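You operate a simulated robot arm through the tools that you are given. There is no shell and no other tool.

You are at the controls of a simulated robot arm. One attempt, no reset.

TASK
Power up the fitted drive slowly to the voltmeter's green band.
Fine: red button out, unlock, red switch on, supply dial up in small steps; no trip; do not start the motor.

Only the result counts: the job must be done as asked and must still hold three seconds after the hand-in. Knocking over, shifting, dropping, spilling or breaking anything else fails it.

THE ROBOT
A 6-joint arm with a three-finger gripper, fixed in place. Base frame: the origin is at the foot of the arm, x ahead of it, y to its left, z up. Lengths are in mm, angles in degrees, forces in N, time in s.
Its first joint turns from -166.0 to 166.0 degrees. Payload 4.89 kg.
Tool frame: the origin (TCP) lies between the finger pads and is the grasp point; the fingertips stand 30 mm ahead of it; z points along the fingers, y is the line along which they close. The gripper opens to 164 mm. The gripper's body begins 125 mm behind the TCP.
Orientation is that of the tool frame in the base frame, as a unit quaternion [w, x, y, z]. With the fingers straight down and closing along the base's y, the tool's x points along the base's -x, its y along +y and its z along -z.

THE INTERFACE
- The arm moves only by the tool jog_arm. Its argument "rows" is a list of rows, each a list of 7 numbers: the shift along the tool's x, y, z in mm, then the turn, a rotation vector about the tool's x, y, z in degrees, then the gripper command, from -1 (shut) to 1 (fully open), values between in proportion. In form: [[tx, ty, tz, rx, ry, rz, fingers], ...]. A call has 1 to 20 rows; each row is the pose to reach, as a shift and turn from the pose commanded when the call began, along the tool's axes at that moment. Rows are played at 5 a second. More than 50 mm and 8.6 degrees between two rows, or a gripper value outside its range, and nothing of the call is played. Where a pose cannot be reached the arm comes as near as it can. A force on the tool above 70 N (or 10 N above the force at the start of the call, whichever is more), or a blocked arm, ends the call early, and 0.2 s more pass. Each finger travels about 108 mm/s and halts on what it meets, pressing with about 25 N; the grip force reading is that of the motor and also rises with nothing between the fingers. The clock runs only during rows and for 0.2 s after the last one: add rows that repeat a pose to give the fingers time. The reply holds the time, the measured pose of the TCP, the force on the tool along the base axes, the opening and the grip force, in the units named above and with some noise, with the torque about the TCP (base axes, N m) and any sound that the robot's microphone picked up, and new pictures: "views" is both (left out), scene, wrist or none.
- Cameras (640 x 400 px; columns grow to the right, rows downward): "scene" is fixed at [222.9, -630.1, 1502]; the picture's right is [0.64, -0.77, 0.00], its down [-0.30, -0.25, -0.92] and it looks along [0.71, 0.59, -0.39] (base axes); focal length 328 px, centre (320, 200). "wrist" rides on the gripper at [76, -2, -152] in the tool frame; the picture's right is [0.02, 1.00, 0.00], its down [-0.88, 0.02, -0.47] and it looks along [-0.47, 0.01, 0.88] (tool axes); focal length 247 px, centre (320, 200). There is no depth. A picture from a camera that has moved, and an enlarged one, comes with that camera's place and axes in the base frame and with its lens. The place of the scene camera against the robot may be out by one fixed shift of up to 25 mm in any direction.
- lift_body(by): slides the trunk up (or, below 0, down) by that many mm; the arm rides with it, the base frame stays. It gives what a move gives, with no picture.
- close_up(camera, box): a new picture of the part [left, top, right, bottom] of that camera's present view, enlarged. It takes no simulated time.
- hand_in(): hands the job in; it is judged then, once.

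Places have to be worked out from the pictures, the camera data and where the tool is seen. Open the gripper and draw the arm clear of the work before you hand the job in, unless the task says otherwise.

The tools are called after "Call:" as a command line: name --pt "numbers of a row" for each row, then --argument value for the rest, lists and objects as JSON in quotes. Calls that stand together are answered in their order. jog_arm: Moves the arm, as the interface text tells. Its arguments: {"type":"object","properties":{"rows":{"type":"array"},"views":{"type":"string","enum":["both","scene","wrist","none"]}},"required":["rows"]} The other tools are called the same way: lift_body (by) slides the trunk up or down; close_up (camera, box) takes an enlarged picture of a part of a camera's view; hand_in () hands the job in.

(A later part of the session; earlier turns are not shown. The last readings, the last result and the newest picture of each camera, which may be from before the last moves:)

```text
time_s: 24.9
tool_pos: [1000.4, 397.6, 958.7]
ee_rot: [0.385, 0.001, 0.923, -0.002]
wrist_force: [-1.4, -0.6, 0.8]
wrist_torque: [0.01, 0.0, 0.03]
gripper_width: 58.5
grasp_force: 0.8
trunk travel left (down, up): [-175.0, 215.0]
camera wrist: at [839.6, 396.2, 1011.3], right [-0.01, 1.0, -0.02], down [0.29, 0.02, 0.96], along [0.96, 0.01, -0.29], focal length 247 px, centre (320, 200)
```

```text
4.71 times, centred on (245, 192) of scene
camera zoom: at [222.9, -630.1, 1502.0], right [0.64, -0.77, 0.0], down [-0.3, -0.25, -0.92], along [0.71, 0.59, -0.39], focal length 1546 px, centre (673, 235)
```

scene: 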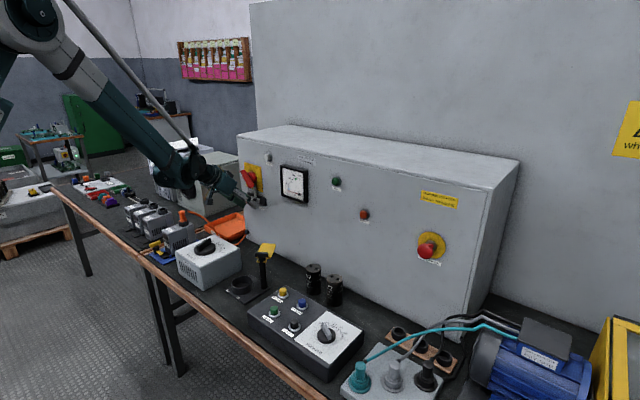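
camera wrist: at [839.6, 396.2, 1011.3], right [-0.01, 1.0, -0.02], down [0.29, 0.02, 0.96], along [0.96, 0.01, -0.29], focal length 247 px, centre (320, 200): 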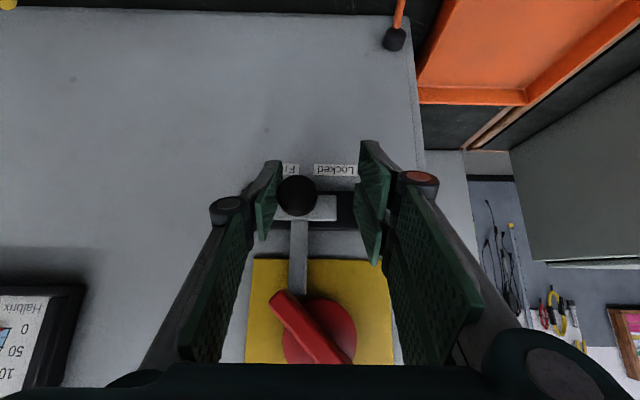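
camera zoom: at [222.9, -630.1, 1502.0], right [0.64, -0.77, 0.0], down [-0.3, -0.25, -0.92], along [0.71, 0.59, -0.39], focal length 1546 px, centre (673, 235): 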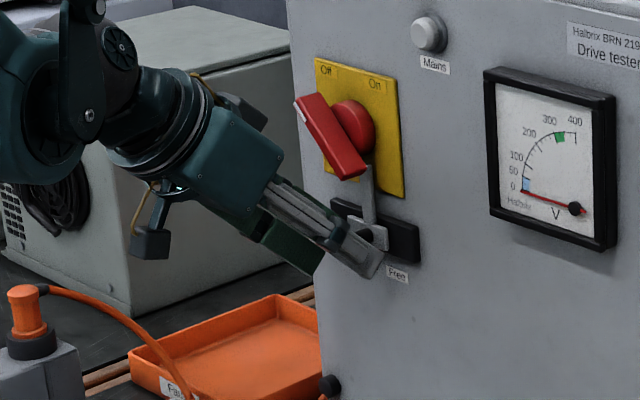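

The knob and bar have already slid about 16 mm toward Free and now sit near y≈382. I'll shift the gripper to centre on the knob and close on it.

Call:
jog_arm --pt "0 -7 0 0 0 0 -0.3" --pt "0 -15 0 0 0 0 -0.3" --pt "0 -15 0 0 0 0 -0.6" --pt "0 -15 0 0 0 0 -1" --pt "0 -15 0 0 0 0 -1" --pt "0 -15 0 0 0 0 -1" --views "both"

Call:
close_up --camera "wrist" --box '[220, 120, 420, 300]'

```text
time_s: 26.4
tool_pos: [998.9, 384.1, 958.6]
ee_rot: [0.383, 0.0, 0.924, -0.001]
wrist_force: [4.1, -1.1, 0.9]
wrist_torque: [0.13, -0.01, 1.4]
gripper_width: 42.9
grasp_force: 45.2
trunk travel left (down, up): [-175.0, 215.0]
camera wrist: at [839.5, 381.7, 1011.5], right [-0.01, 1.0, -0.02], down [0.29, 0.02, 0.96], along [0.96, 0.01, -0.29], focal length 247 px, centre (320, 200)
```

scene: 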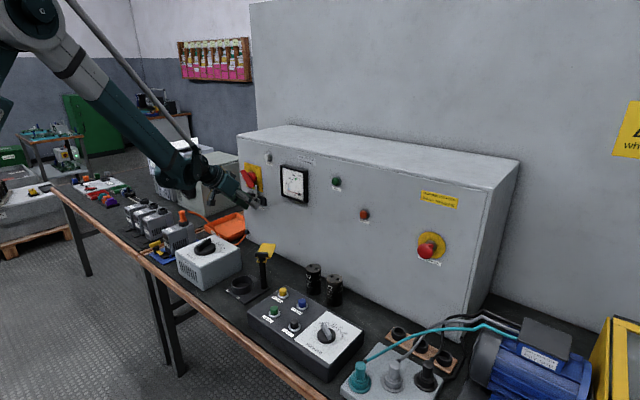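
wrist: 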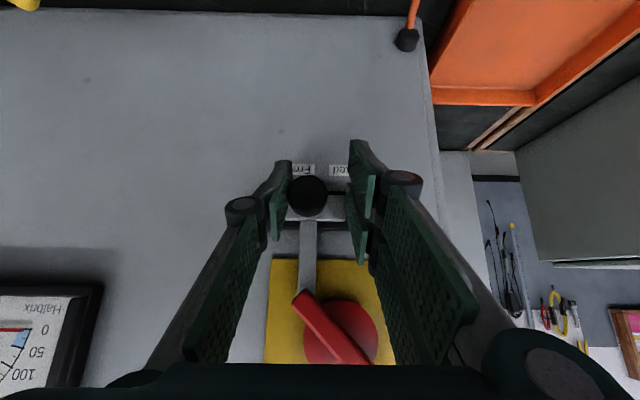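

```text
2.22 times, centred on (320, 210) of wrist
camera zoom: at [839.5, 381.7, 1011.5], right [-0.01, 1.0, -0.02], down [0.29, 0.02, 0.96], along [0.96, 0.01, -0.29], focal length 549 px, centre (320, 178)
```

zoom: 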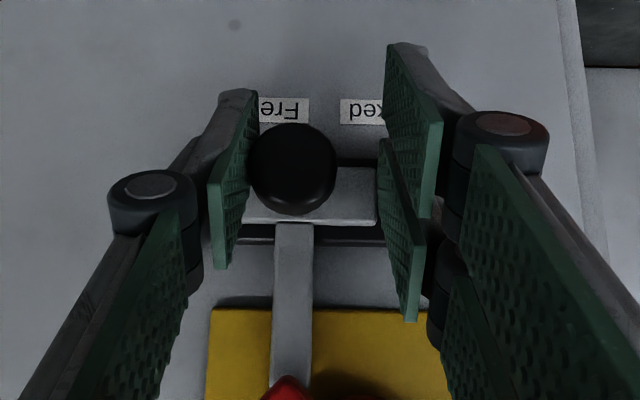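

The fingers are holding the slider. I'll push it toward -y in small steps until it stops.

Call:
jog_arm --pt "0 -4 0 0 0 0 -1" --pt "0 -8 0 0 0 0 -1" --pt "0 -12 0 0 0 0 -1" --pt "0 -16 0 0 0 0 -1" --pt "0 -20 0 0 0 0 -1" --pt "0 -24 0 0 0 0 -1" --pt "0 -24 0 0 0 0 -1" --views "both"

Call:
close_up --camera "wrist" --box '[220, 120, 420, 300]'

Call:
close_up --camera "scene" --box '[205, 150, 285, 235]'

```text
time_s: 27.3
tool_pos: [999.0, 377.5, 959.1]
ee_rot: [0.385, -0.003, 0.923, 0.003]
wrist_force: [3.2, 17.3, -8.2]
wrist_torque: [0.19, -0.17, 1.3]
gripper_width: 42.2
grasp_force: 45.4
trunk travel left (down, up): [-175.0, 215.0]
stopped in row 4: the force on the tool passed its limit at 76 N (the readings are from after the stop); the commanded pose is now the measured one
camera wrist: at [839.3, 374.6, 1010.9], right [-0.02, 1.0, -0.01], down [0.28, 0.02, 0.96], along [0.96, 0.02, -0.28], focal length 247 px, centre (320, 200)
```

scene: 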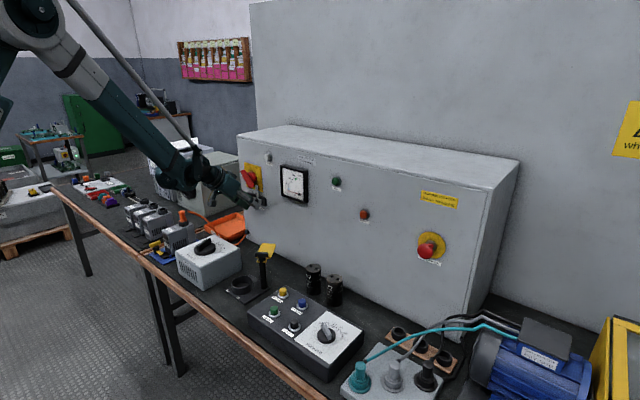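
wrist: 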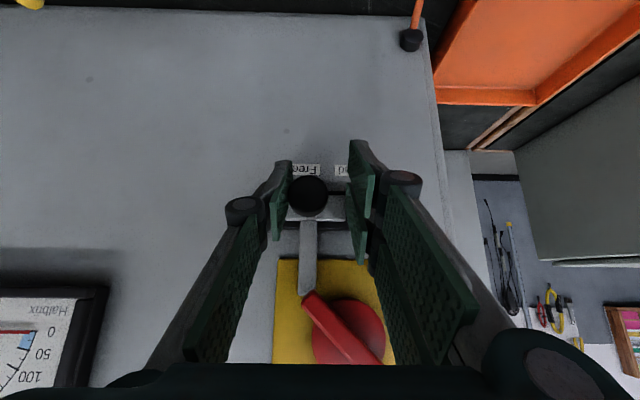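

```text
2.22 times, centred on (320, 210) of wrist
camera zoom: at [839.3, 374.6, 1010.9], right [-0.02, 1.0, -0.01], down [0.28, 0.02, 0.96], along [0.96, 0.02, -0.28], focal length 549 px, centre (320, 178)
```

zoom: 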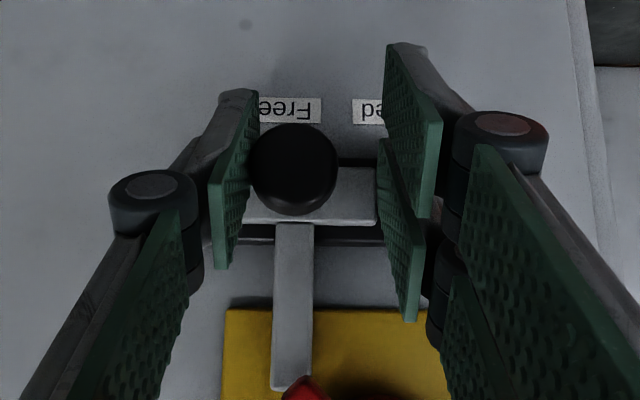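

```text
4.71 times, centred on (245, 192) of scene
camera zoom: at [222.9, -630.1, 1502.0], right [0.64, -0.77, 0.0], down [-0.3, -0.25, -0.92], along [0.71, 0.59, -0.39], focal length 1546 px, centre (673, 235)
```

zoom: 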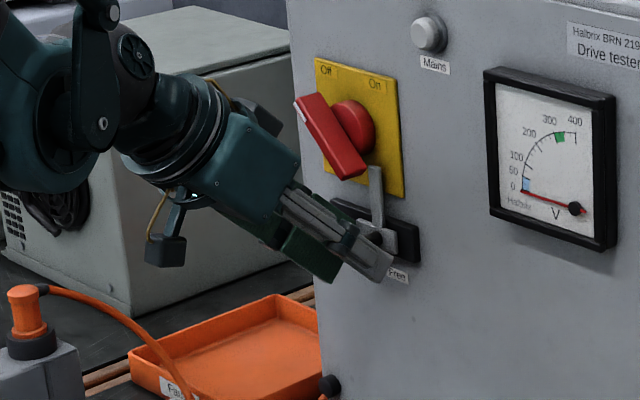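

The push stopped at 76 N with the knob near y≈370, about 30 mm of total travel, which looks like the end stop. I'll push once more gently to confirm.

Call:
jog_arm --pt "0 -2 0 0 0 0 -1" --pt "0 -4 0 0 0 0 -1" --pt "0 -5 0 0 0 0 -1" --pt "0 -5 0 0 0 0 -1" --views "none"

```text
time_s: 28.1
tool_pos: [999.8, 378.1, 958.6]
ee_rot: [0.385, -0.003, 0.923, 0.004]
wrist_force: [4.1, 17.1, -12.8]
wrist_torque: [0.12, -0.08, 1.23]
gripper_width: 42.7
grasp_force: 45.0
trunk travel left (down, up): [-175.0, 215.0]
stopped in row 3: the force on the tool passed its limit at 73 N (the readings are from after the stop); the commanded pose is now the measured one
```

It's a hard stop, so the slider is at Free. I'll open and back out along the tool axis, then check.

Call:
jog_arm --pt "0 0 0 0 0 0 -0.4" --pt "0 0 0 0 0 0 -0.1" --pt "0 0 -30 0 0 0 -0.1" --pt "0 0 -70 0 0 0 -0.1" --pt "0 10 -110 0 0 0 -0.1" --pt "0 20 -150 0 0 0 -0.1" --pt "0 20 -150 0 0 0 -0.1" --views "both"

Call:
close_up --camera "scene" --box '[225, 150, 285, 215]'

Call:
close_up --camera "wrist" --box '[220, 120, 420, 300]'

```text
time_s: 29.7
tool_pos: [890.0, 393.9, 1065.7]
ee_rot: [0.386, -0.003, 0.923, 0.004]
wrist_force: [-1.6, -0.1, 0.9]
wrist_torque: [0.0, -0.04, 0.03]
gripper_width: 73.8
grasp_force: 0.0
trunk travel left (down, up): [-175.0, 215.0]
camera wrist: at [728.5, 390.7, 1118.3], right [-0.02, 1.0, -0.01], down [0.28, 0.02, 0.96], along [0.96, 0.02, -0.28], focal length 247 px, centre (320, 200)
```

scene: 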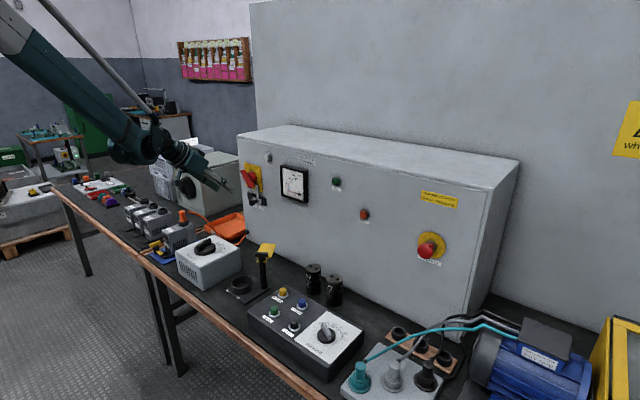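
wrist: 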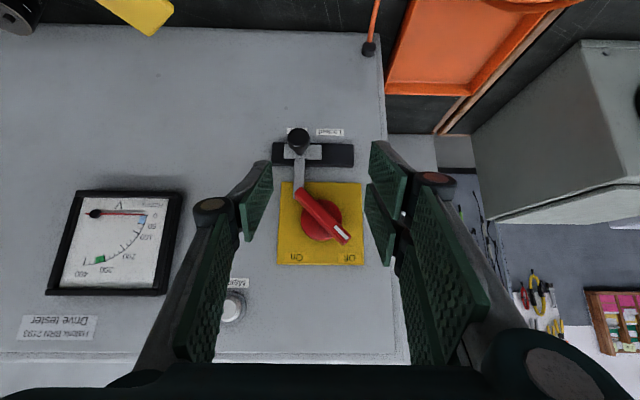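

```text
6.15 times, centred on (255, 182) of scene
camera zoom: at [222.9, -630.1, 1502.0], right [0.64, -0.77, 0.0], down [-0.3, -0.25, -0.92], along [0.71, 0.59, -0.39], focal length 2021 px, centre (720, 308)
```

zoom: 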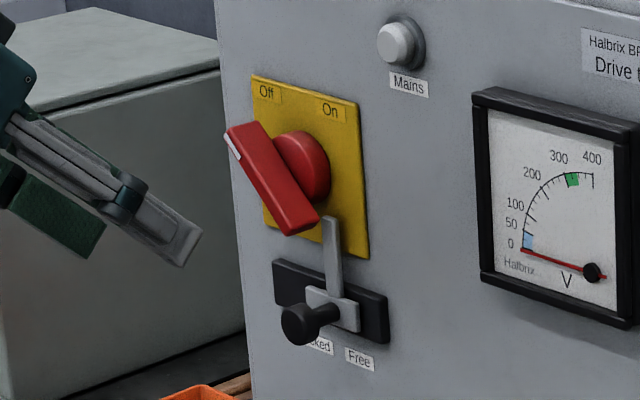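

```text
2.22 times, centred on (320, 210) of wrist
camera zoom: at [728.5, 390.7, 1118.3], right [-0.02, 1.0, -0.01], down [0.28, 0.02, 0.96], along [0.96, 0.02, -0.28], focal length 549 px, centre (320, 178)
```

zoom: 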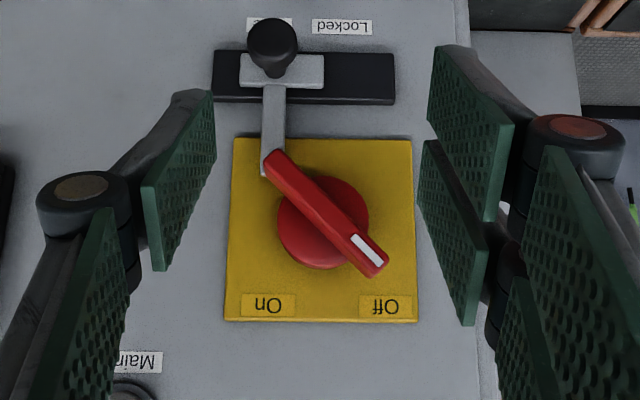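

The slider is at Free and the bar is off the switch. Before switching on, I need the dial at 0, so I'll move to a tool-down view over the supply dial.

Call:
jog_arm --pt "29 0 -16 0 7.5 0 0" --pt "58 0 -32 0 15 0 0" --pt "87 1 -48 0 22.5 0 0" --pt "116 1 -63 0 30 0 0" --pt "145 2 -79 0 37.5 0 0" --pt "174 2 -95 0 45 0 0" --pt "174 2 -95 0 45 0 0" --views "both"

Call:
close_up --camera "wrist" --box '[220, 130, 420, 270]'

```text
time_s: 31.3
tool_pos: [702.7, 395.0, 1006.6]
ee_rot: [0.086, -0.004, 0.99, -0.111]
wrist_force: [0.3, -0.3, 0.2]
wrist_torque: [0.05, 0.08, -0.05]
gripper_width: 82.1
grasp_force: 0.1
out of reach, approached as far as the arm can: row 3, 4, 5, 6, 7
trunk travel left (down, up): [-175.0, 215.0]
camera wrist: at [602.3, 423.1, 1140.4], right [-0.01, 0.97, -0.22], down [0.79, 0.15, 0.6], along [0.62, -0.17, -0.77], focal length 247 px, centre (320, 200)
```

scene: 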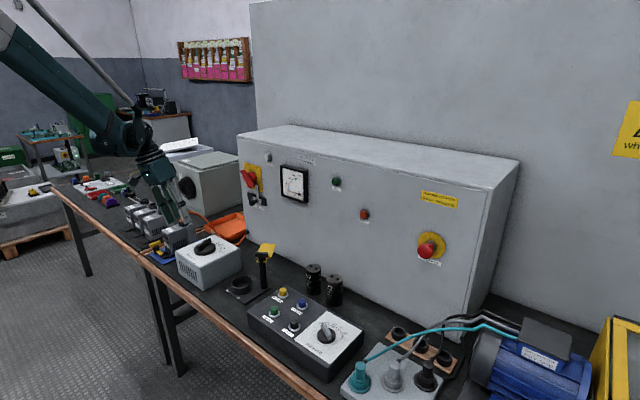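
wrist: 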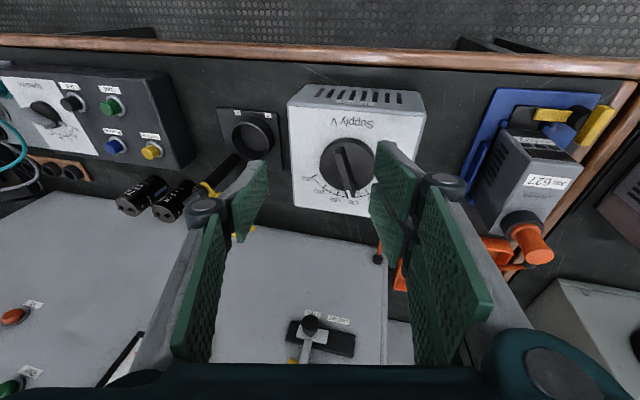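

```text
2.86 times, centred on (320, 200) of wrist
camera zoom: at [602.3, 423.1, 1140.4], right [-0.01, 0.97, -0.22], down [0.79, 0.15, 0.6], along [0.62, -0.17, -0.77], focal length 706 px, centre (320, 200)
```

zoom: 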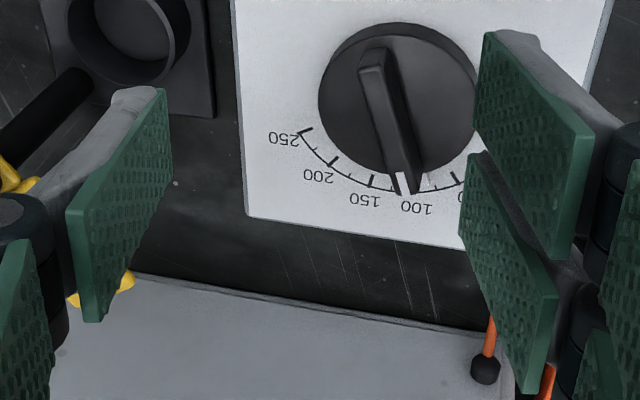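

The dial reads about 110 V after the bump, so it must go back to 0 first. A joint limit left the tool about 16° off vertical here. I'll move above the dial, further out, and straighten the tool.

Call:
jog_arm --pt "-25 1 6 -2 1.5 0 0" --pt "-50 2 12 -4 3 0 0" --pt "-74 3 18 -6.5 5 0 0" --pt "-74 3 18 -10 8 0.2 0" --pt "-74 3 18 -12.8 9.9 0.4 0" --pt "-74 3 18 -12.8 9.9 0.4 0" --views "both"

Call:
close_up --camera "wrist" --box '[220, 30, 420, 170]'

```text
time_s: 32.7
tool_pos: [778.9, 396.1, 1003.6]
ee_rot: [0.078, 0.0, 0.99, -0.117]
wrist_force: [-0.1, -0.8, -0.5]
wrist_torque: [-0.04, 0.03, -0.01]
gripper_width: 82.1
grasp_force: 0.1
out of reach, approached as far as the arm can: row 2, 3, 4, 5, 6
trunk travel left (down, up): [-175.0, 215.0]
camera wrist: at [681.3, 426.9, 1137.4], right [0.0, 0.97, -0.23], down [0.8, 0.14, 0.59], along [0.6, -0.18, -0.78], focal length 247 px, centre (320, 200)
```

scene: 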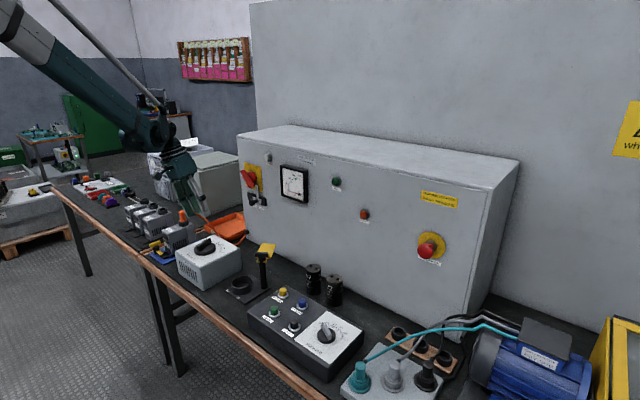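
wrist: 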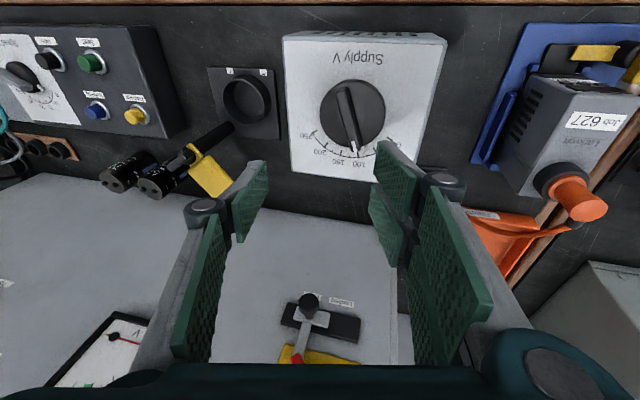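

```text
2.86 times, centred on (320, 100) of wrist
camera zoom: at [681.3, 426.9, 1137.4], right [0.0, 0.97, -0.23], down [0.8, 0.14, 0.59], along [0.6, -0.18, -0.78], focal length 706 px, centre (320, 486)
```

zoom: 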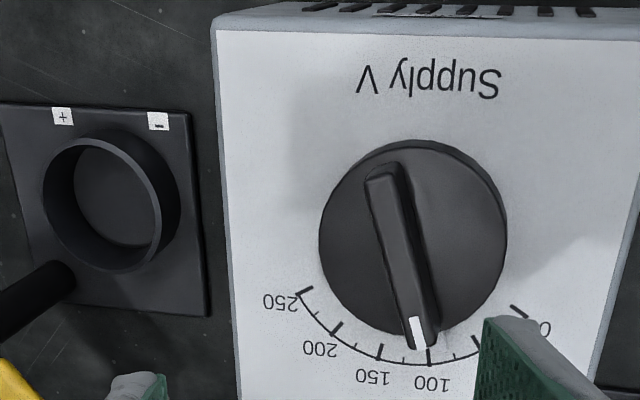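

The tool stays about 16° off vertical, so the arm is stuck against a joint limit on this branch. I'll go back up toward the start pose to recover the vertical orientation and then come down over the dial.

Call:
jog_arm --pt "20 -15 -28 0 0 0 0" --pt "40 -30 -56 0 0 0 0" --pt "60 -46 -84 -2 1 0 0" --pt "82 -62 -112 -4 3 0 0" --pt "104 -79 -141 -7 5 0 0" --pt "126 -96 -171 -10 7 0 0" --pt "148 -113 -201 -13.5 9 0 0" --pt "148 -113 -201 -13.5 9 0 0" --views "both"

```text
time_s: 34.5
tool_pos: [600.2, 328.3, 1198.8]
ee_rot: [0.085, -0.001, 0.99, -0.112]
wrist_force: [-0.3, -0.2, 0.2]
wrist_torque: [0.15, -0.13, 0.02]
gripper_width: 82.0
grasp_force: 0.1
out of reach, approached as far as the arm can: row 4, 5, 6, 7, 8
trunk travel left (down, up): [-175.0, 215.0]
camera wrist: at [499.9, 358.4, 1333.6], right [0.0, 0.97, -0.22], down [0.79, 0.14, 0.6], along [0.61, -0.18, -0.77], focal length 247 px, centre (320, 200)
```

scene: 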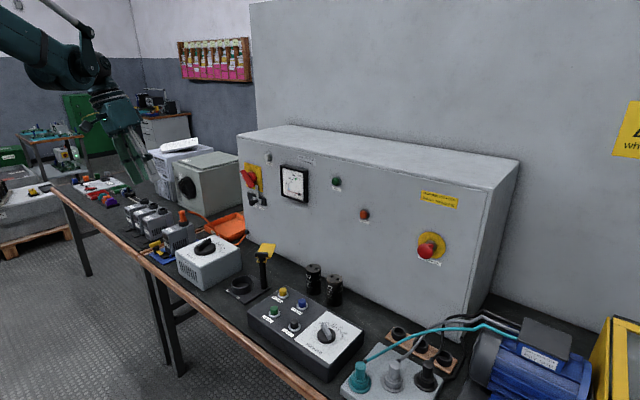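
wrist: 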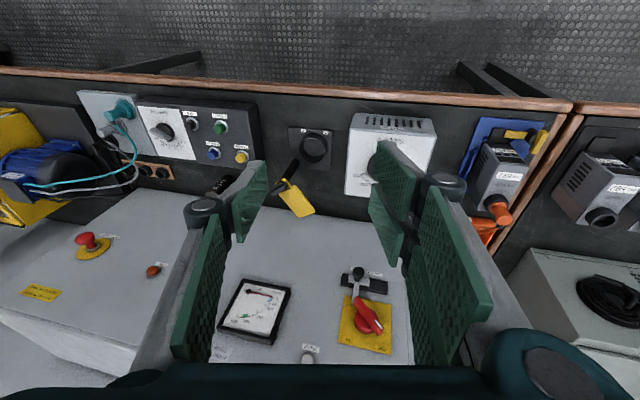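

The wrist appears to be on a flipped branch with a joint at its limit. I'll go back to a level tool near y≈0, where the tool lies in the arm's plane, and tilt down there to get onto the good branch.

Call:
jog_arm --pt "-15 -20 12 -1 -8 1 0" --pt "-30 -45 25 -2 -16 2 0" --pt "-45 -70 38 -3 -24 3 0" --pt "-60 -95 51 -3.9 -32 4 0" --pt "-75 -120 64 -4.9 -40 5 0" --pt "-90 -145 77 -5.9 -48 6 0" --pt "-105 -172 90 -6.9 -56 7 0" --pt "-120 -199 103 -7.9 -64 8 0" --pt "-137 -226 116 -8.8 -72 9 0" --pt "-152 -253 129 -9.8 -79.8 10 0" --pt "-167 -280 142 -9.8 -79.8 10 0" --pt "-182 -305 153 -9.8 -79.8 10 0" --pt "-182 -305 153 -9.8 -79.8 10 0" --views "scene"

```text
time_s: 37.3
tool_pos: [799.4, -0.6, 1151.1]
ee_rot: [0.707, 0.001, 0.707, 0.001]
wrist_force: [-0.5, 0.6, 0.4]
wrist_torque: [0.0, 0.04, -0.06]
gripper_width: 81.9
grasp_force: 0.0
trunk travel left (down, up): [-175.0, 215.0]
```

scene: 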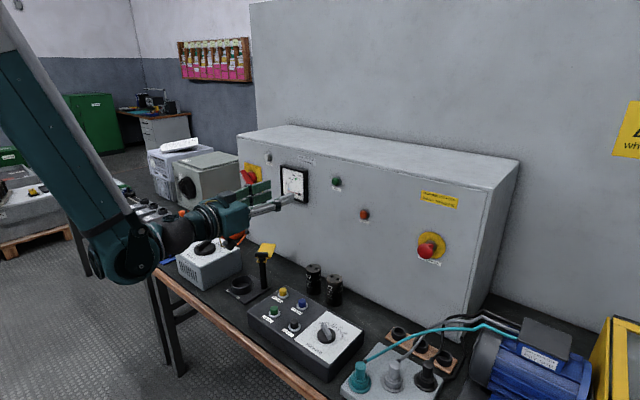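

The tool is level at y≈0 with no limit reported. I'll tilt it straight down here.

Call:
jog_arm --pt "0 0 0 0 8.2 0 0" --pt "0 0 -5 0 16.4 0 0" --pt "0 0 -10 0 24.6 0 0" --pt "0 0 -15 0 32.8 0 0" --pt "0 0 -20 0 41 0 0" --pt "0 0 -25 0 49.2 0 0" --pt "0 0 -30 0 57.4 0 0" --pt "0 0 -35 0 65.6 0 0" --pt "0 0 -40 0 73.8 0 0" --pt "0 0 -45 0 82 0 0" --pt "0 0 -50 0 90 0 0" --pt "0 0 -50 0 90 0 0" --views "scene"

```text
time_s: 39.9
tool_pos: [750.3, 1.0, 1150.2]
ee_rot: [-0.001, 0.001, 1.0, 0.001]
wrist_force: [1.0, -0.3, -0.5]
wrist_torque: [-0.03, 0.16, 0.0]
gripper_width: 82.3
grasp_force: 0.1
out of reach, approached as far as the arm can: row 1
trunk travel left (down, up): [-175.0, 215.0]
```

scene: 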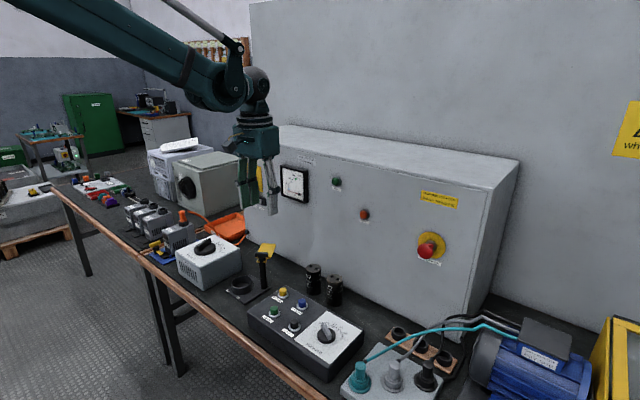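

That worked: the tool points straight down. Moving over the dial now.

Call:
jog_arm --pt "-3 40 15 0 0 0 0" --pt "-6 80 30 0 0 0 0" --pt "-9 120 45 0 0 0 0" --pt "-12 160 60 0 0 0 0" --pt "-15 200 75 0 0 0 0" --pt "-18 240 90 0 0 0 0" --pt "-21 280 105 0 0 0 0" --pt "-24 320 120 0 0 0 0" --pt "-27 360 135 0 0 0 0" --pt "-29 395 150 0 0 0 0" --pt "-29 395 150 0 0 0 0" --views "both"

Call:
close_up --camera "wrist" --box '[220, 60, 420, 200]'

```text
time_s: 42.3
tool_pos: [779.6, 398.3, 998.9]
ee_rot: [0.0, 0.001, 1.0, 0.001]
wrist_force: [0.2, -0.8, 0.2]
wrist_torque: [-0.08, 0.02, 0.03]
gripper_width: 82.0
grasp_force: 0.0
trunk travel left (down, up): [-175.0, 215.0]
camera wrist: at [703.3, 395.5, 1151.7], right [-0.02, 1.0, 0.0], down [0.88, 0.02, 0.47], along [0.47, 0.01, -0.88], focal length 247 px, centre (320, 200)
```

scene: 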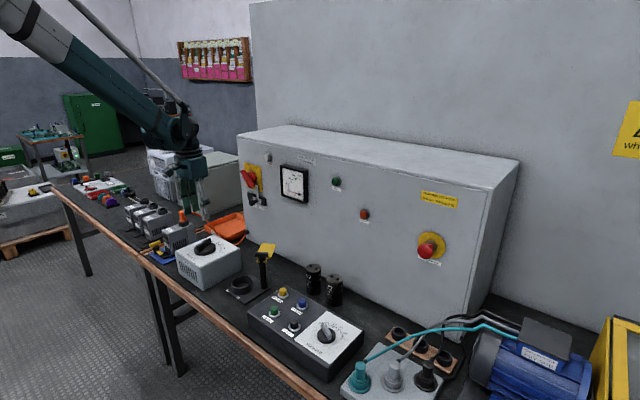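
wrist: 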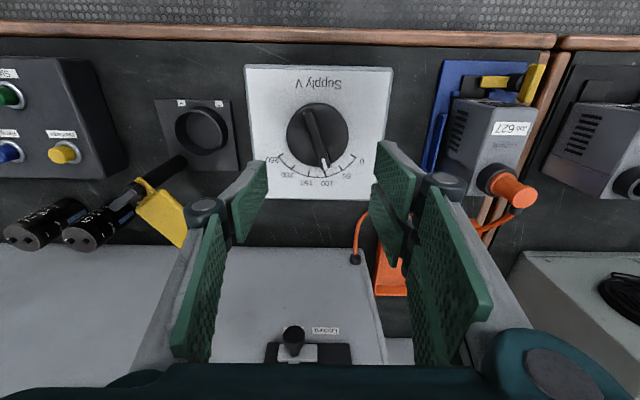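

```text
2.86 times, centred on (320, 130) of wrist
camera zoom: at [703.3, 395.5, 1151.7], right [-0.02, 1.0, 0.0], down [0.88, 0.02, 0.47], along [0.47, 0.01, -0.88], focal length 706 px, centre (320, 400)
```

zoom: 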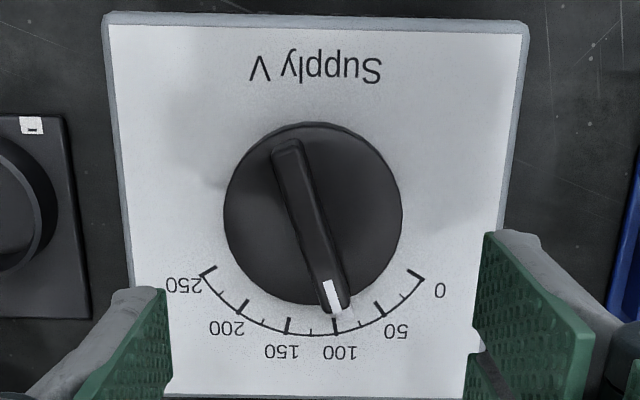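

The pointer reads about 100 to 105 V. The dial axis is near (778, 394), the scale spans about ±60° around +x with 0 toward +y, and the bar's top is near z≈858. I'll turn the tool to match the bar and descend to just above it.

Call:
jog_arm --pt "0 -2 30 0 0 -5 -0.3" --pt "1 -4 60 0 0 -10 -0.4" --pt "1 -4 93 0 0 -16 -0.4" --pt "1 -4 93 0 0 -16 -0.4" --views "both"

Call:
close_up --camera "wrist" --box '[220, 60, 420, 200]'

Call:
close_up --camera "scene" --box '[150, 190, 260, 300]'

```text
time_s: 43.3
tool_pos: [778.4, 392.6, 907.1]
ee_rot: [0.0, -0.139, 0.99, 0.001]
wrist_force: [-0.8, 0.2, 0.4]
wrist_torque: [0.02, 0.07, -0.03]
gripper_width: 49.4
grasp_force: 0.1
trunk travel left (down, up): [-175.0, 215.0]
camera wrist: at [707.1, 369.5, 1058.6], right [-0.3, 0.96, 0.0], down [0.84, 0.26, 0.47], along [0.45, 0.14, -0.88], focal length 247 px, centre (320, 200)
```

scene: 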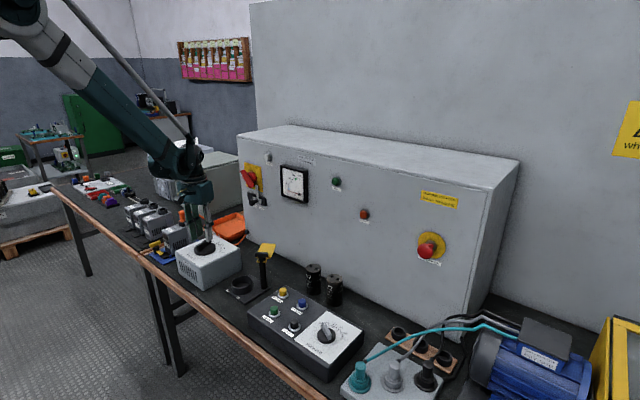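
wrist: 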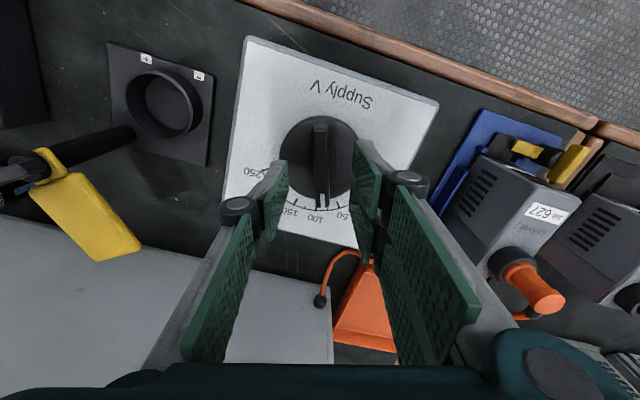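

```text
2.86 times, centred on (320, 130) of wrist
camera zoom: at [707.1, 369.5, 1058.6], right [-0.3, 0.96, 0.0], down [0.84, 0.26, 0.47], along [0.45, 0.14, -0.88], focal length 706 px, centre (320, 400)
```

zoom: 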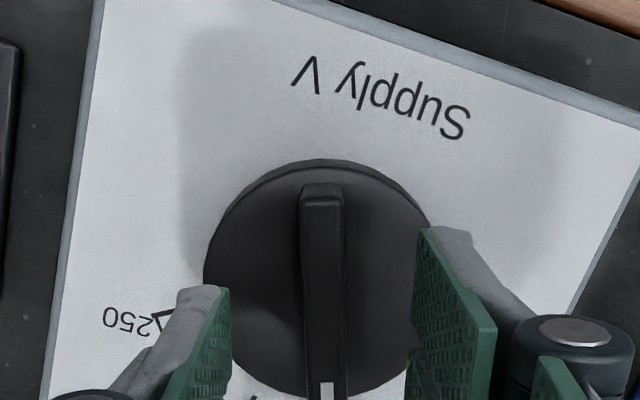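

```text
3.64 times, centred on (205, 245) of scene
camera zoom: at [222.9, -630.1, 1502.0], right [0.64, -0.77, 0.0], down [-0.3, -0.25, -0.92], along [0.71, 0.59, -0.39], focal length 1194 px, centre (738, 36)
```

zoom: 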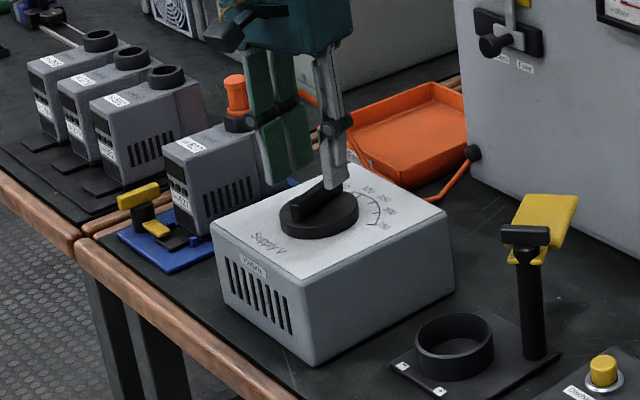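

The bar lines up with the fingers. I'll descend until the tips are at z≈846 and check.

Call:
jog_arm --pt "0 1 15 0 0 0 -0.4" --pt "0 1 25 0 0 0 -0.4" --pt "0 1 31 0 0 0 -0.4" --pt "0 1 31 0 0 0 -0.4" --views "wrist"

Call:
close_up --camera "scene" --box '[175, 210, 235, 270]'

Call:
close_up --camera "wrist" --box '[220, 80, 420, 220]'

```text
time_s: 44.3
tool_pos: [778.8, 394.2, 875.3]
ee_rot: [0.0, -0.138, 0.99, 0.001]
wrist_force: [0.4, 0.5, -0.3]
wrist_torque: [-0.02, 0.03, -0.02]
gripper_width: 49.4
grasp_force: 0.0
trunk travel left (down, up): [-175.0, 215.0]
camera wrist: at [706.8, 370.5, 1027.6], right [-0.3, 0.96, 0.0], down [0.84, 0.26, 0.47], along [0.45, 0.14, -0.88], focal length 247 px, centre (320, 200)
```

wrist: 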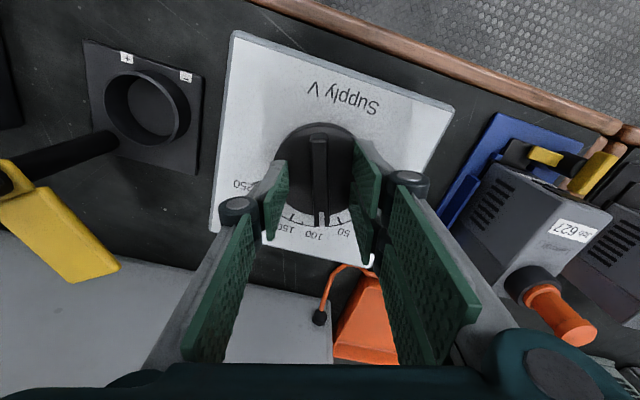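

```text
6.67 times, centred on (205, 240) of scene
camera zoom: at [222.9, -630.1, 1502.0], right [0.64, -0.77, 0.0], down [-0.3, -0.25, -0.92], along [0.71, 0.59, -0.39], focal length 2190 px, centre (1087, -67)
```

zoom: 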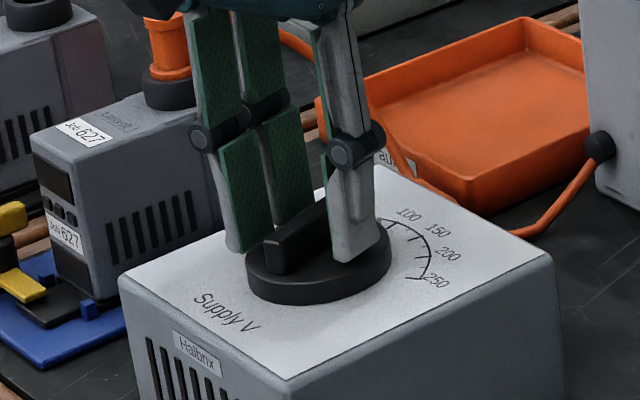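

```text
2.86 times, centred on (320, 150) of wrist
camera zoom: at [706.8, 370.5, 1027.6], right [-0.3, 0.96, 0.0], down [0.84, 0.26, 0.47], along [0.45, 0.14, -0.88], focal length 706 px, centre (320, 343)
```

zoom: 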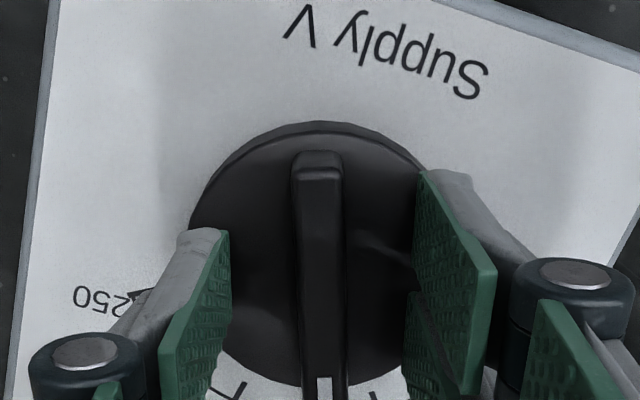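

The fingers straddle the bar just above the disc with no contact. I'll close on it.

Call:
jog_arm --pt "0 0 0 0 0 0 -0.7" --pt "0 0 0 0 0 0 -1" --pt "0 0 0 0 0 0 -1" --pt "0 0 0 0 0 0 -1" --views "wrist"

Call:
close_up --camera "scene" --box '[175, 210, 235, 270]'

```text
time_s: 45.3
tool_pos: [778.4, 394.2, 875.5]
ee_rot: [0.0, -0.138, 0.99, 0.001]
wrist_force: [-2.9, 8.0, -4.5]
wrist_torque: [0.21, 0.03, 0.01]
gripper_width: 12.7
grasp_force: 44.8
trunk travel left (down, up): [-175.0, 215.0]
camera wrist: at [706.6, 371.0, 1027.5], right [-0.3, 0.96, 0.0], down [0.84, 0.26, 0.47], along [0.45, 0.14, -0.88], focal length 247 px, centre (320, 200)
```

wrist: 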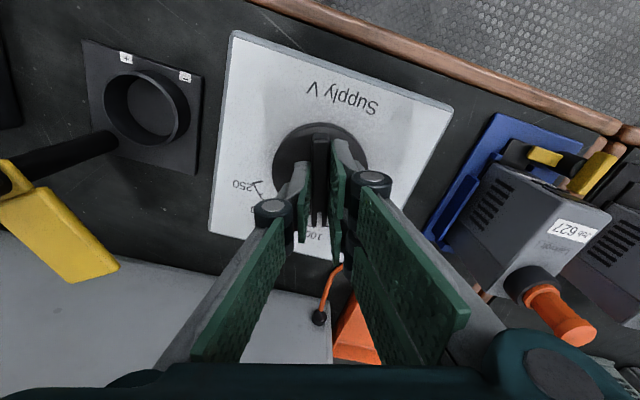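

```text
6.67 times, centred on (205, 240) of scene
camera zoom: at [222.9, -630.1, 1502.0], right [0.64, -0.77, 0.0], down [-0.3, -0.25, -0.92], along [0.71, 0.59, -0.39], focal length 2190 px, centre (1087, -67)
```

zoom: 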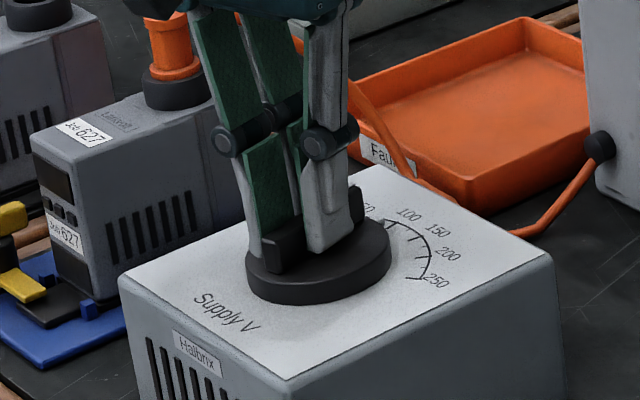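

The bar is gripped at 12.7 mm. I'll turn it back toward 0, counter-clockwise from above, in steps, stopping short of the end.

Call:
jog_arm --pt "0 0.5 0 0 0 -6 -1" --pt "0 0.5 0 0 0 -12 -1" --pt "0 0.5 0 0 0 -18 -1" --pt "0 0.5 0 0 0 -24 -1" --pt "0 0.5 0 0 0 -30 -1" --pt "0 0.5 0 0 0 -36 -1" --pt "0 0.5 0 0 0 -36 -1" --views "wrist"

Call:
close_up --camera "wrist" --box '[250, 80, 420, 260]'

Call:
close_up --camera "scene" --box '[175, 210, 235, 270]'

```text
time_s: 46.9
tool_pos: [779.7, 393.6, 876.2]
ee_rot: [-0.001, -0.438, 0.899, 0.0]
wrist_force: [27.8, -9.3, -7.3]
wrist_torque: [-0.56, -0.58, -0.02]
gripper_width: 12.7
grasp_force: 44.8
trunk travel left (down, up): [-175.0, 215.0]
camera wrist: at [734.2, 331.6, 1027.4], right [-0.8, 0.6, 0.0], down [0.53, 0.7, 0.47], along [0.28, 0.38, -0.88], focal length 247 px, centre (320, 200)
```

wrist: 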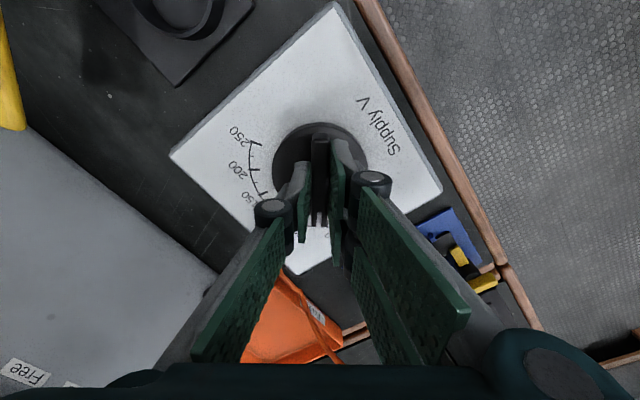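

```text
2.22 times, centred on (335, 170) of wrist
camera zoom: at [734.2, 331.6, 1027.4], right [-0.8, 0.6, 0.0], down [0.53, 0.7, 0.47], along [0.28, 0.38, -0.88], focal length 549 px, centre (287, 267)
```

zoom: 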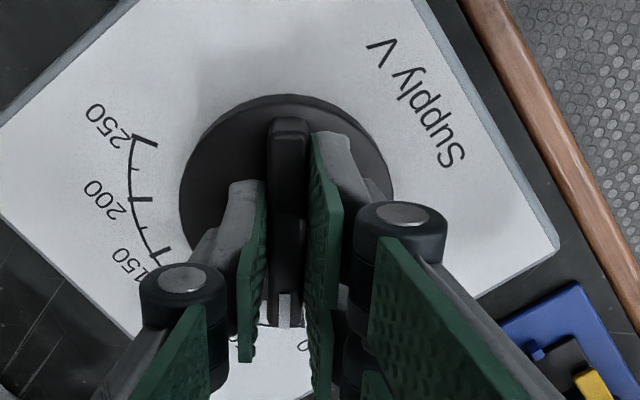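

```text
6.67 times, centred on (205, 240) of scene
camera zoom: at [222.9, -630.1, 1502.0], right [0.64, -0.77, 0.0], down [-0.3, -0.25, -0.92], along [0.71, 0.59, -0.39], focal length 2190 px, centre (1087, -67)
```

zoom: 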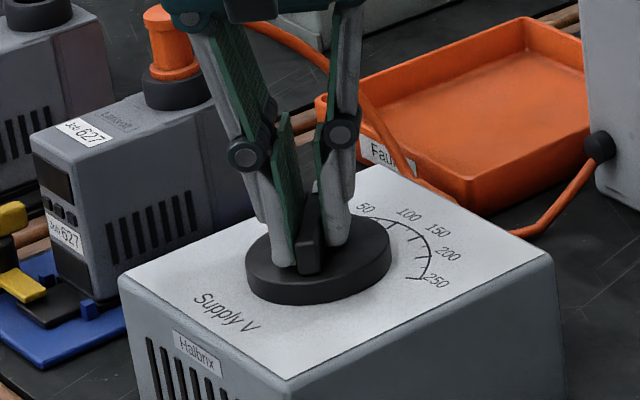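

The bar is now at about 52° with a 28 N side load from a slight centring error. I'll correct the centring by 2 mm and continue in small steps toward 0, watching the torque.

Call:
jog_arm --pt "0 -1 0 0 0 0 -1" --pt "0 -2 0 0 0 0 -1" --pt "0 -2 0 0 0 -2 -1" --pt "0 -2 0 0 0 -4 -1" --pt "0 -2 0 0 0 -4 -1" --views "wrist"

Call:
close_up --camera "wrist" --box '[270, 140, 370, 240]'

```text
time_s: 48.1
tool_pos: [778.6, 392.6, 875.9]
ee_rot: [0.0, -0.469, 0.883, 0.0]
wrist_force: [2.4, -6.9, -26.5]
wrist_torque: [-0.17, -0.11, 0.01]
gripper_width: 13.0
grasp_force: 44.5
trunk travel left (down, up): [-175.0, 215.0]
camera wrist: at [739.1, 328.5, 1027.6], right [-0.84, 0.54, 0.0], down [0.48, 0.74, 0.47], along [0.25, 0.4, -0.88], focal length 247 px, centre (320, 200)
```

wrist: 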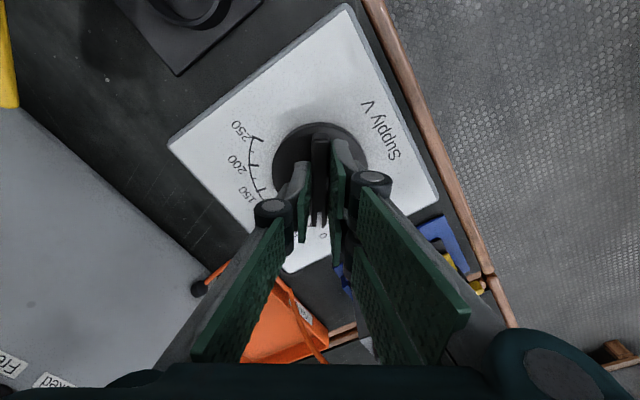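

```text
4.00 times, centred on (320, 190) of wrist
camera zoom: at [739.1, 328.5, 1027.6], right [-0.84, 0.54, 0.0], down [0.48, 0.74, 0.47], along [0.25, 0.4, -0.88], focal length 988 px, centre (320, 240)
```

zoom: 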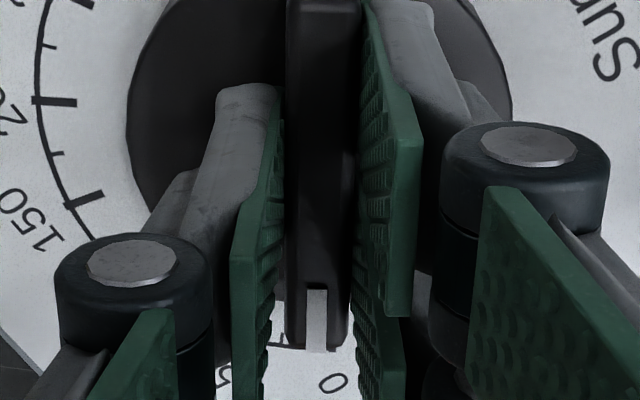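

The pointer is about 3 to 4° short of 0. I'll continue in 1.5° steps.

Call:
jog_arm --pt "0 0 0 0 0 -1.5 -1" --pt "0 0 0 0 0 -3 -1" --pt "0 0 0 0 0 -3 -1" --views "none"

Call:
jog_arm --pt "0 0 0 0 0 -1.5 -1" --pt "0 0 0 0 0 -1.5 -1" --views "wrist"

Call:
close_up --camera "wrist" --box '[270, 140, 370, 240]'

```text
time_s: 48.9
tool_pos: [778.7, 394.1, 875.1]
ee_rot: [-0.001, -0.493, 0.87, 0.001]
wrist_force: [-7.1, -6.3, -35.1]
wrist_torque: [-0.31, 0.25, 0.05]
gripper_width: 12.8
grasp_force: 44.9
trunk travel left (down, up): [-175.0, 215.0]
```

```text
time_s: 49.5
tool_pos: [780.5, 393.6, 876.4]
ee_rot: [-0.001, -0.503, 0.865, 0.001]
wrist_force: [-14.1, -11.3, -35.9]
wrist_torque: [-0.04, 0.17, -1.13]
gripper_width: 12.8
grasp_force: 45.1
trunk travel left (down, up): [-175.0, 215.0]
camera wrist: at [744.3, 325.5, 1027.7], right [-0.88, 0.47, 0.0], down [0.42, 0.78, 0.47], along [0.22, 0.42, -0.88], focal length 247 px, centre (320, 200)
```

wrist: 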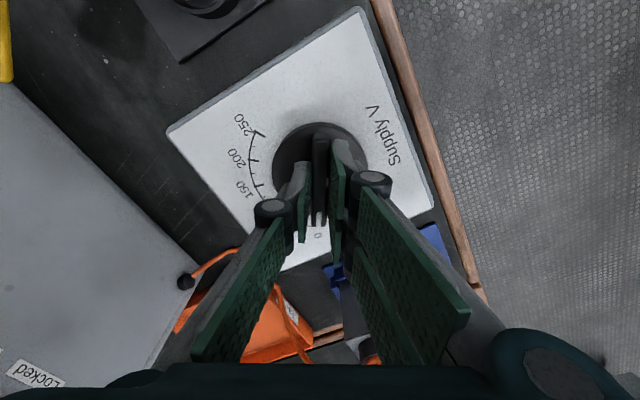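

```text
4.00 times, centred on (320, 190) of wrist
camera zoom: at [744.3, 325.5, 1027.7], right [-0.88, 0.47, 0.0], down [0.42, 0.78, 0.47], along [0.22, 0.42, -0.88], focal length 988 px, centre (320, 240)
```

zoom: 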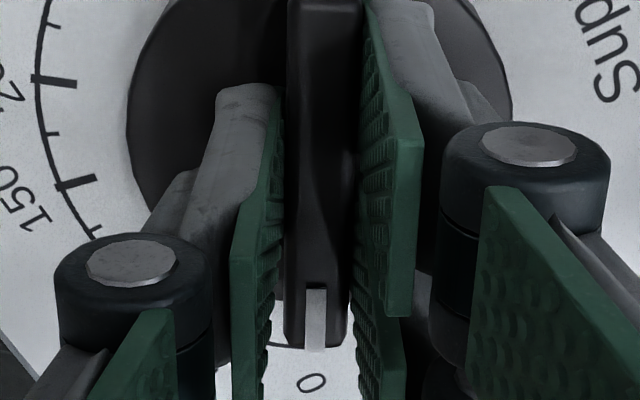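

Torque rose to -1.1 N·m at 60°, so the dial is at its 0 stop. I'll ease off slightly, open, and lift clear.

Call:
jog_arm --pt "0 0 0 0 0 0.7 -1" --pt "0 0 0 0 0 0.7 -0.7" --pt "0 0 0 0 0 0.7 -0.5" --pt "0 0 -20 0 0 0.7 -0.5" --pt "0 0 -50 0 0 0.7 -0.5" --pt "0 0 -90 0 0 0.7 -0.2" --pt "0 0 -125 0 0 0.7 0" --pt "0 0 -125 0 0 0.7 0" --views "both"

Call:
close_up --camera "wrist" --box '[220, 60, 420, 200]'

Call:
close_up --camera "scene" --box '[150, 210, 260, 300]'

```text
time_s: 51.3
tool_pos: [776.8, 393.9, 1000.4]
ee_rot: [0.001, -0.498, 0.867, 0.0]
wrist_force: [-0.4, 0.2, 0.6]
wrist_torque: [0.03, -0.05, -0.02]
gripper_width: 81.8
grasp_force: 0.1
trunk travel left (down, up): [-175.0, 215.0]
camera wrist: at [742.3, 325.3, 1153.3], right [-0.87, 0.49, 0.0], down [0.43, 0.77, 0.47], along [0.23, 0.41, -0.88], focal length 247 px, centre (320, 200)
```

scene: 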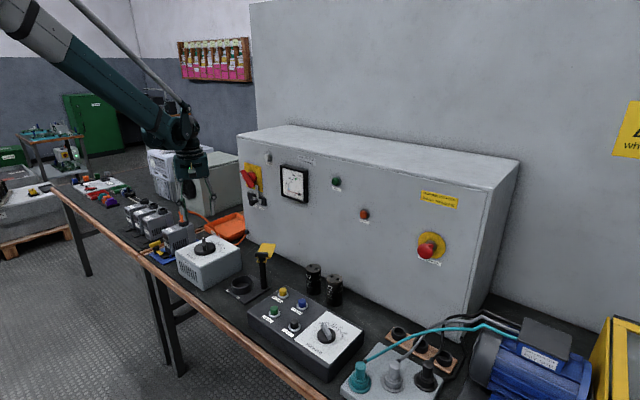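
wrist: 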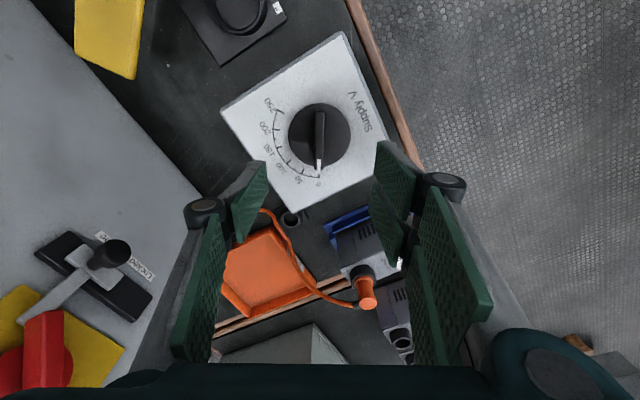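

```text
2.86 times, centred on (320, 130) of wrist
camera zoom: at [742.3, 325.3, 1153.3], right [-0.87, 0.49, 0.0], down [0.43, 0.77, 0.47], along [0.23, 0.41, -0.88], focal length 706 px, centre (320, 400)
```

zoom: 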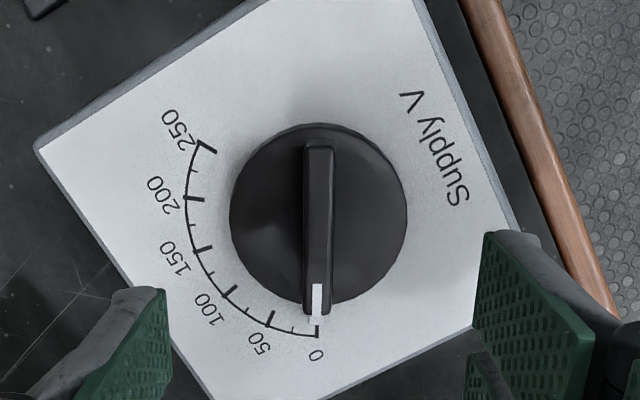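

```text
4.44 times, centred on (205, 255) of scene
camera zoom: at [222.9, -630.1, 1502.0], right [0.64, -0.77, 0.0], down [-0.3, -0.25, -0.92], along [0.71, 0.59, -0.39], focal length 1460 px, centre (831, -44)
```

zoom: 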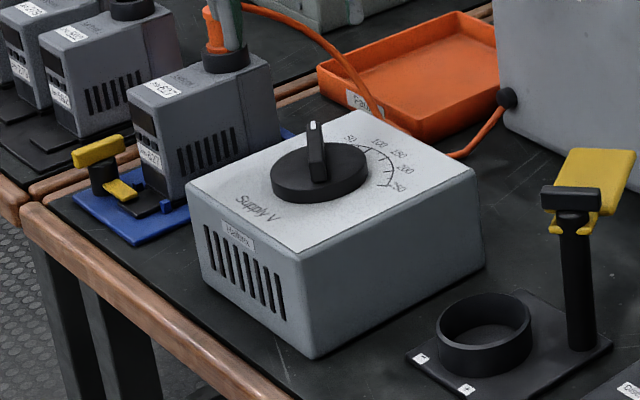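

The dial reads exactly 0 and the box hasn't moved. Now I'll go back to y≈0 with the yaw unwound, ready to tilt level for the red switch.

Call:
jog_arm --pt "36 -17 -15 0 0 6 0" --pt "71 -34 -30 0 0 12 0" --pt "107 -51 -45 0 0 18 0" --pt "143 -67 -60 0 0 24 0" --pt "179 -84 -75 0 0 30 0" --pt "214 -101 -90 0 0 36 0" --pt "250 -118 -105 0 0 42 0" --pt "286 -135 -120 0 0 48 0" --pt "321 -152 -135 0 0 54 0" --pt "357 -168 -150 0 0 59.7 0" --pt "357 -168 -150 0 0 59.7 0" --views "none"

```text
time_s: 53.7
tool_pos: [744.8, -0.0, 1150.7]
ee_rot: [0.0, 0.002, 1.0, 0.001]
wrist_force: [-0.9, -0.2, 1.0]
wrist_torque: [0.02, -0.03, 0.01]
gripper_width: 81.7
grasp_force: 0.1
trunk travel left (down, up): [-175.0, 215.0]
```

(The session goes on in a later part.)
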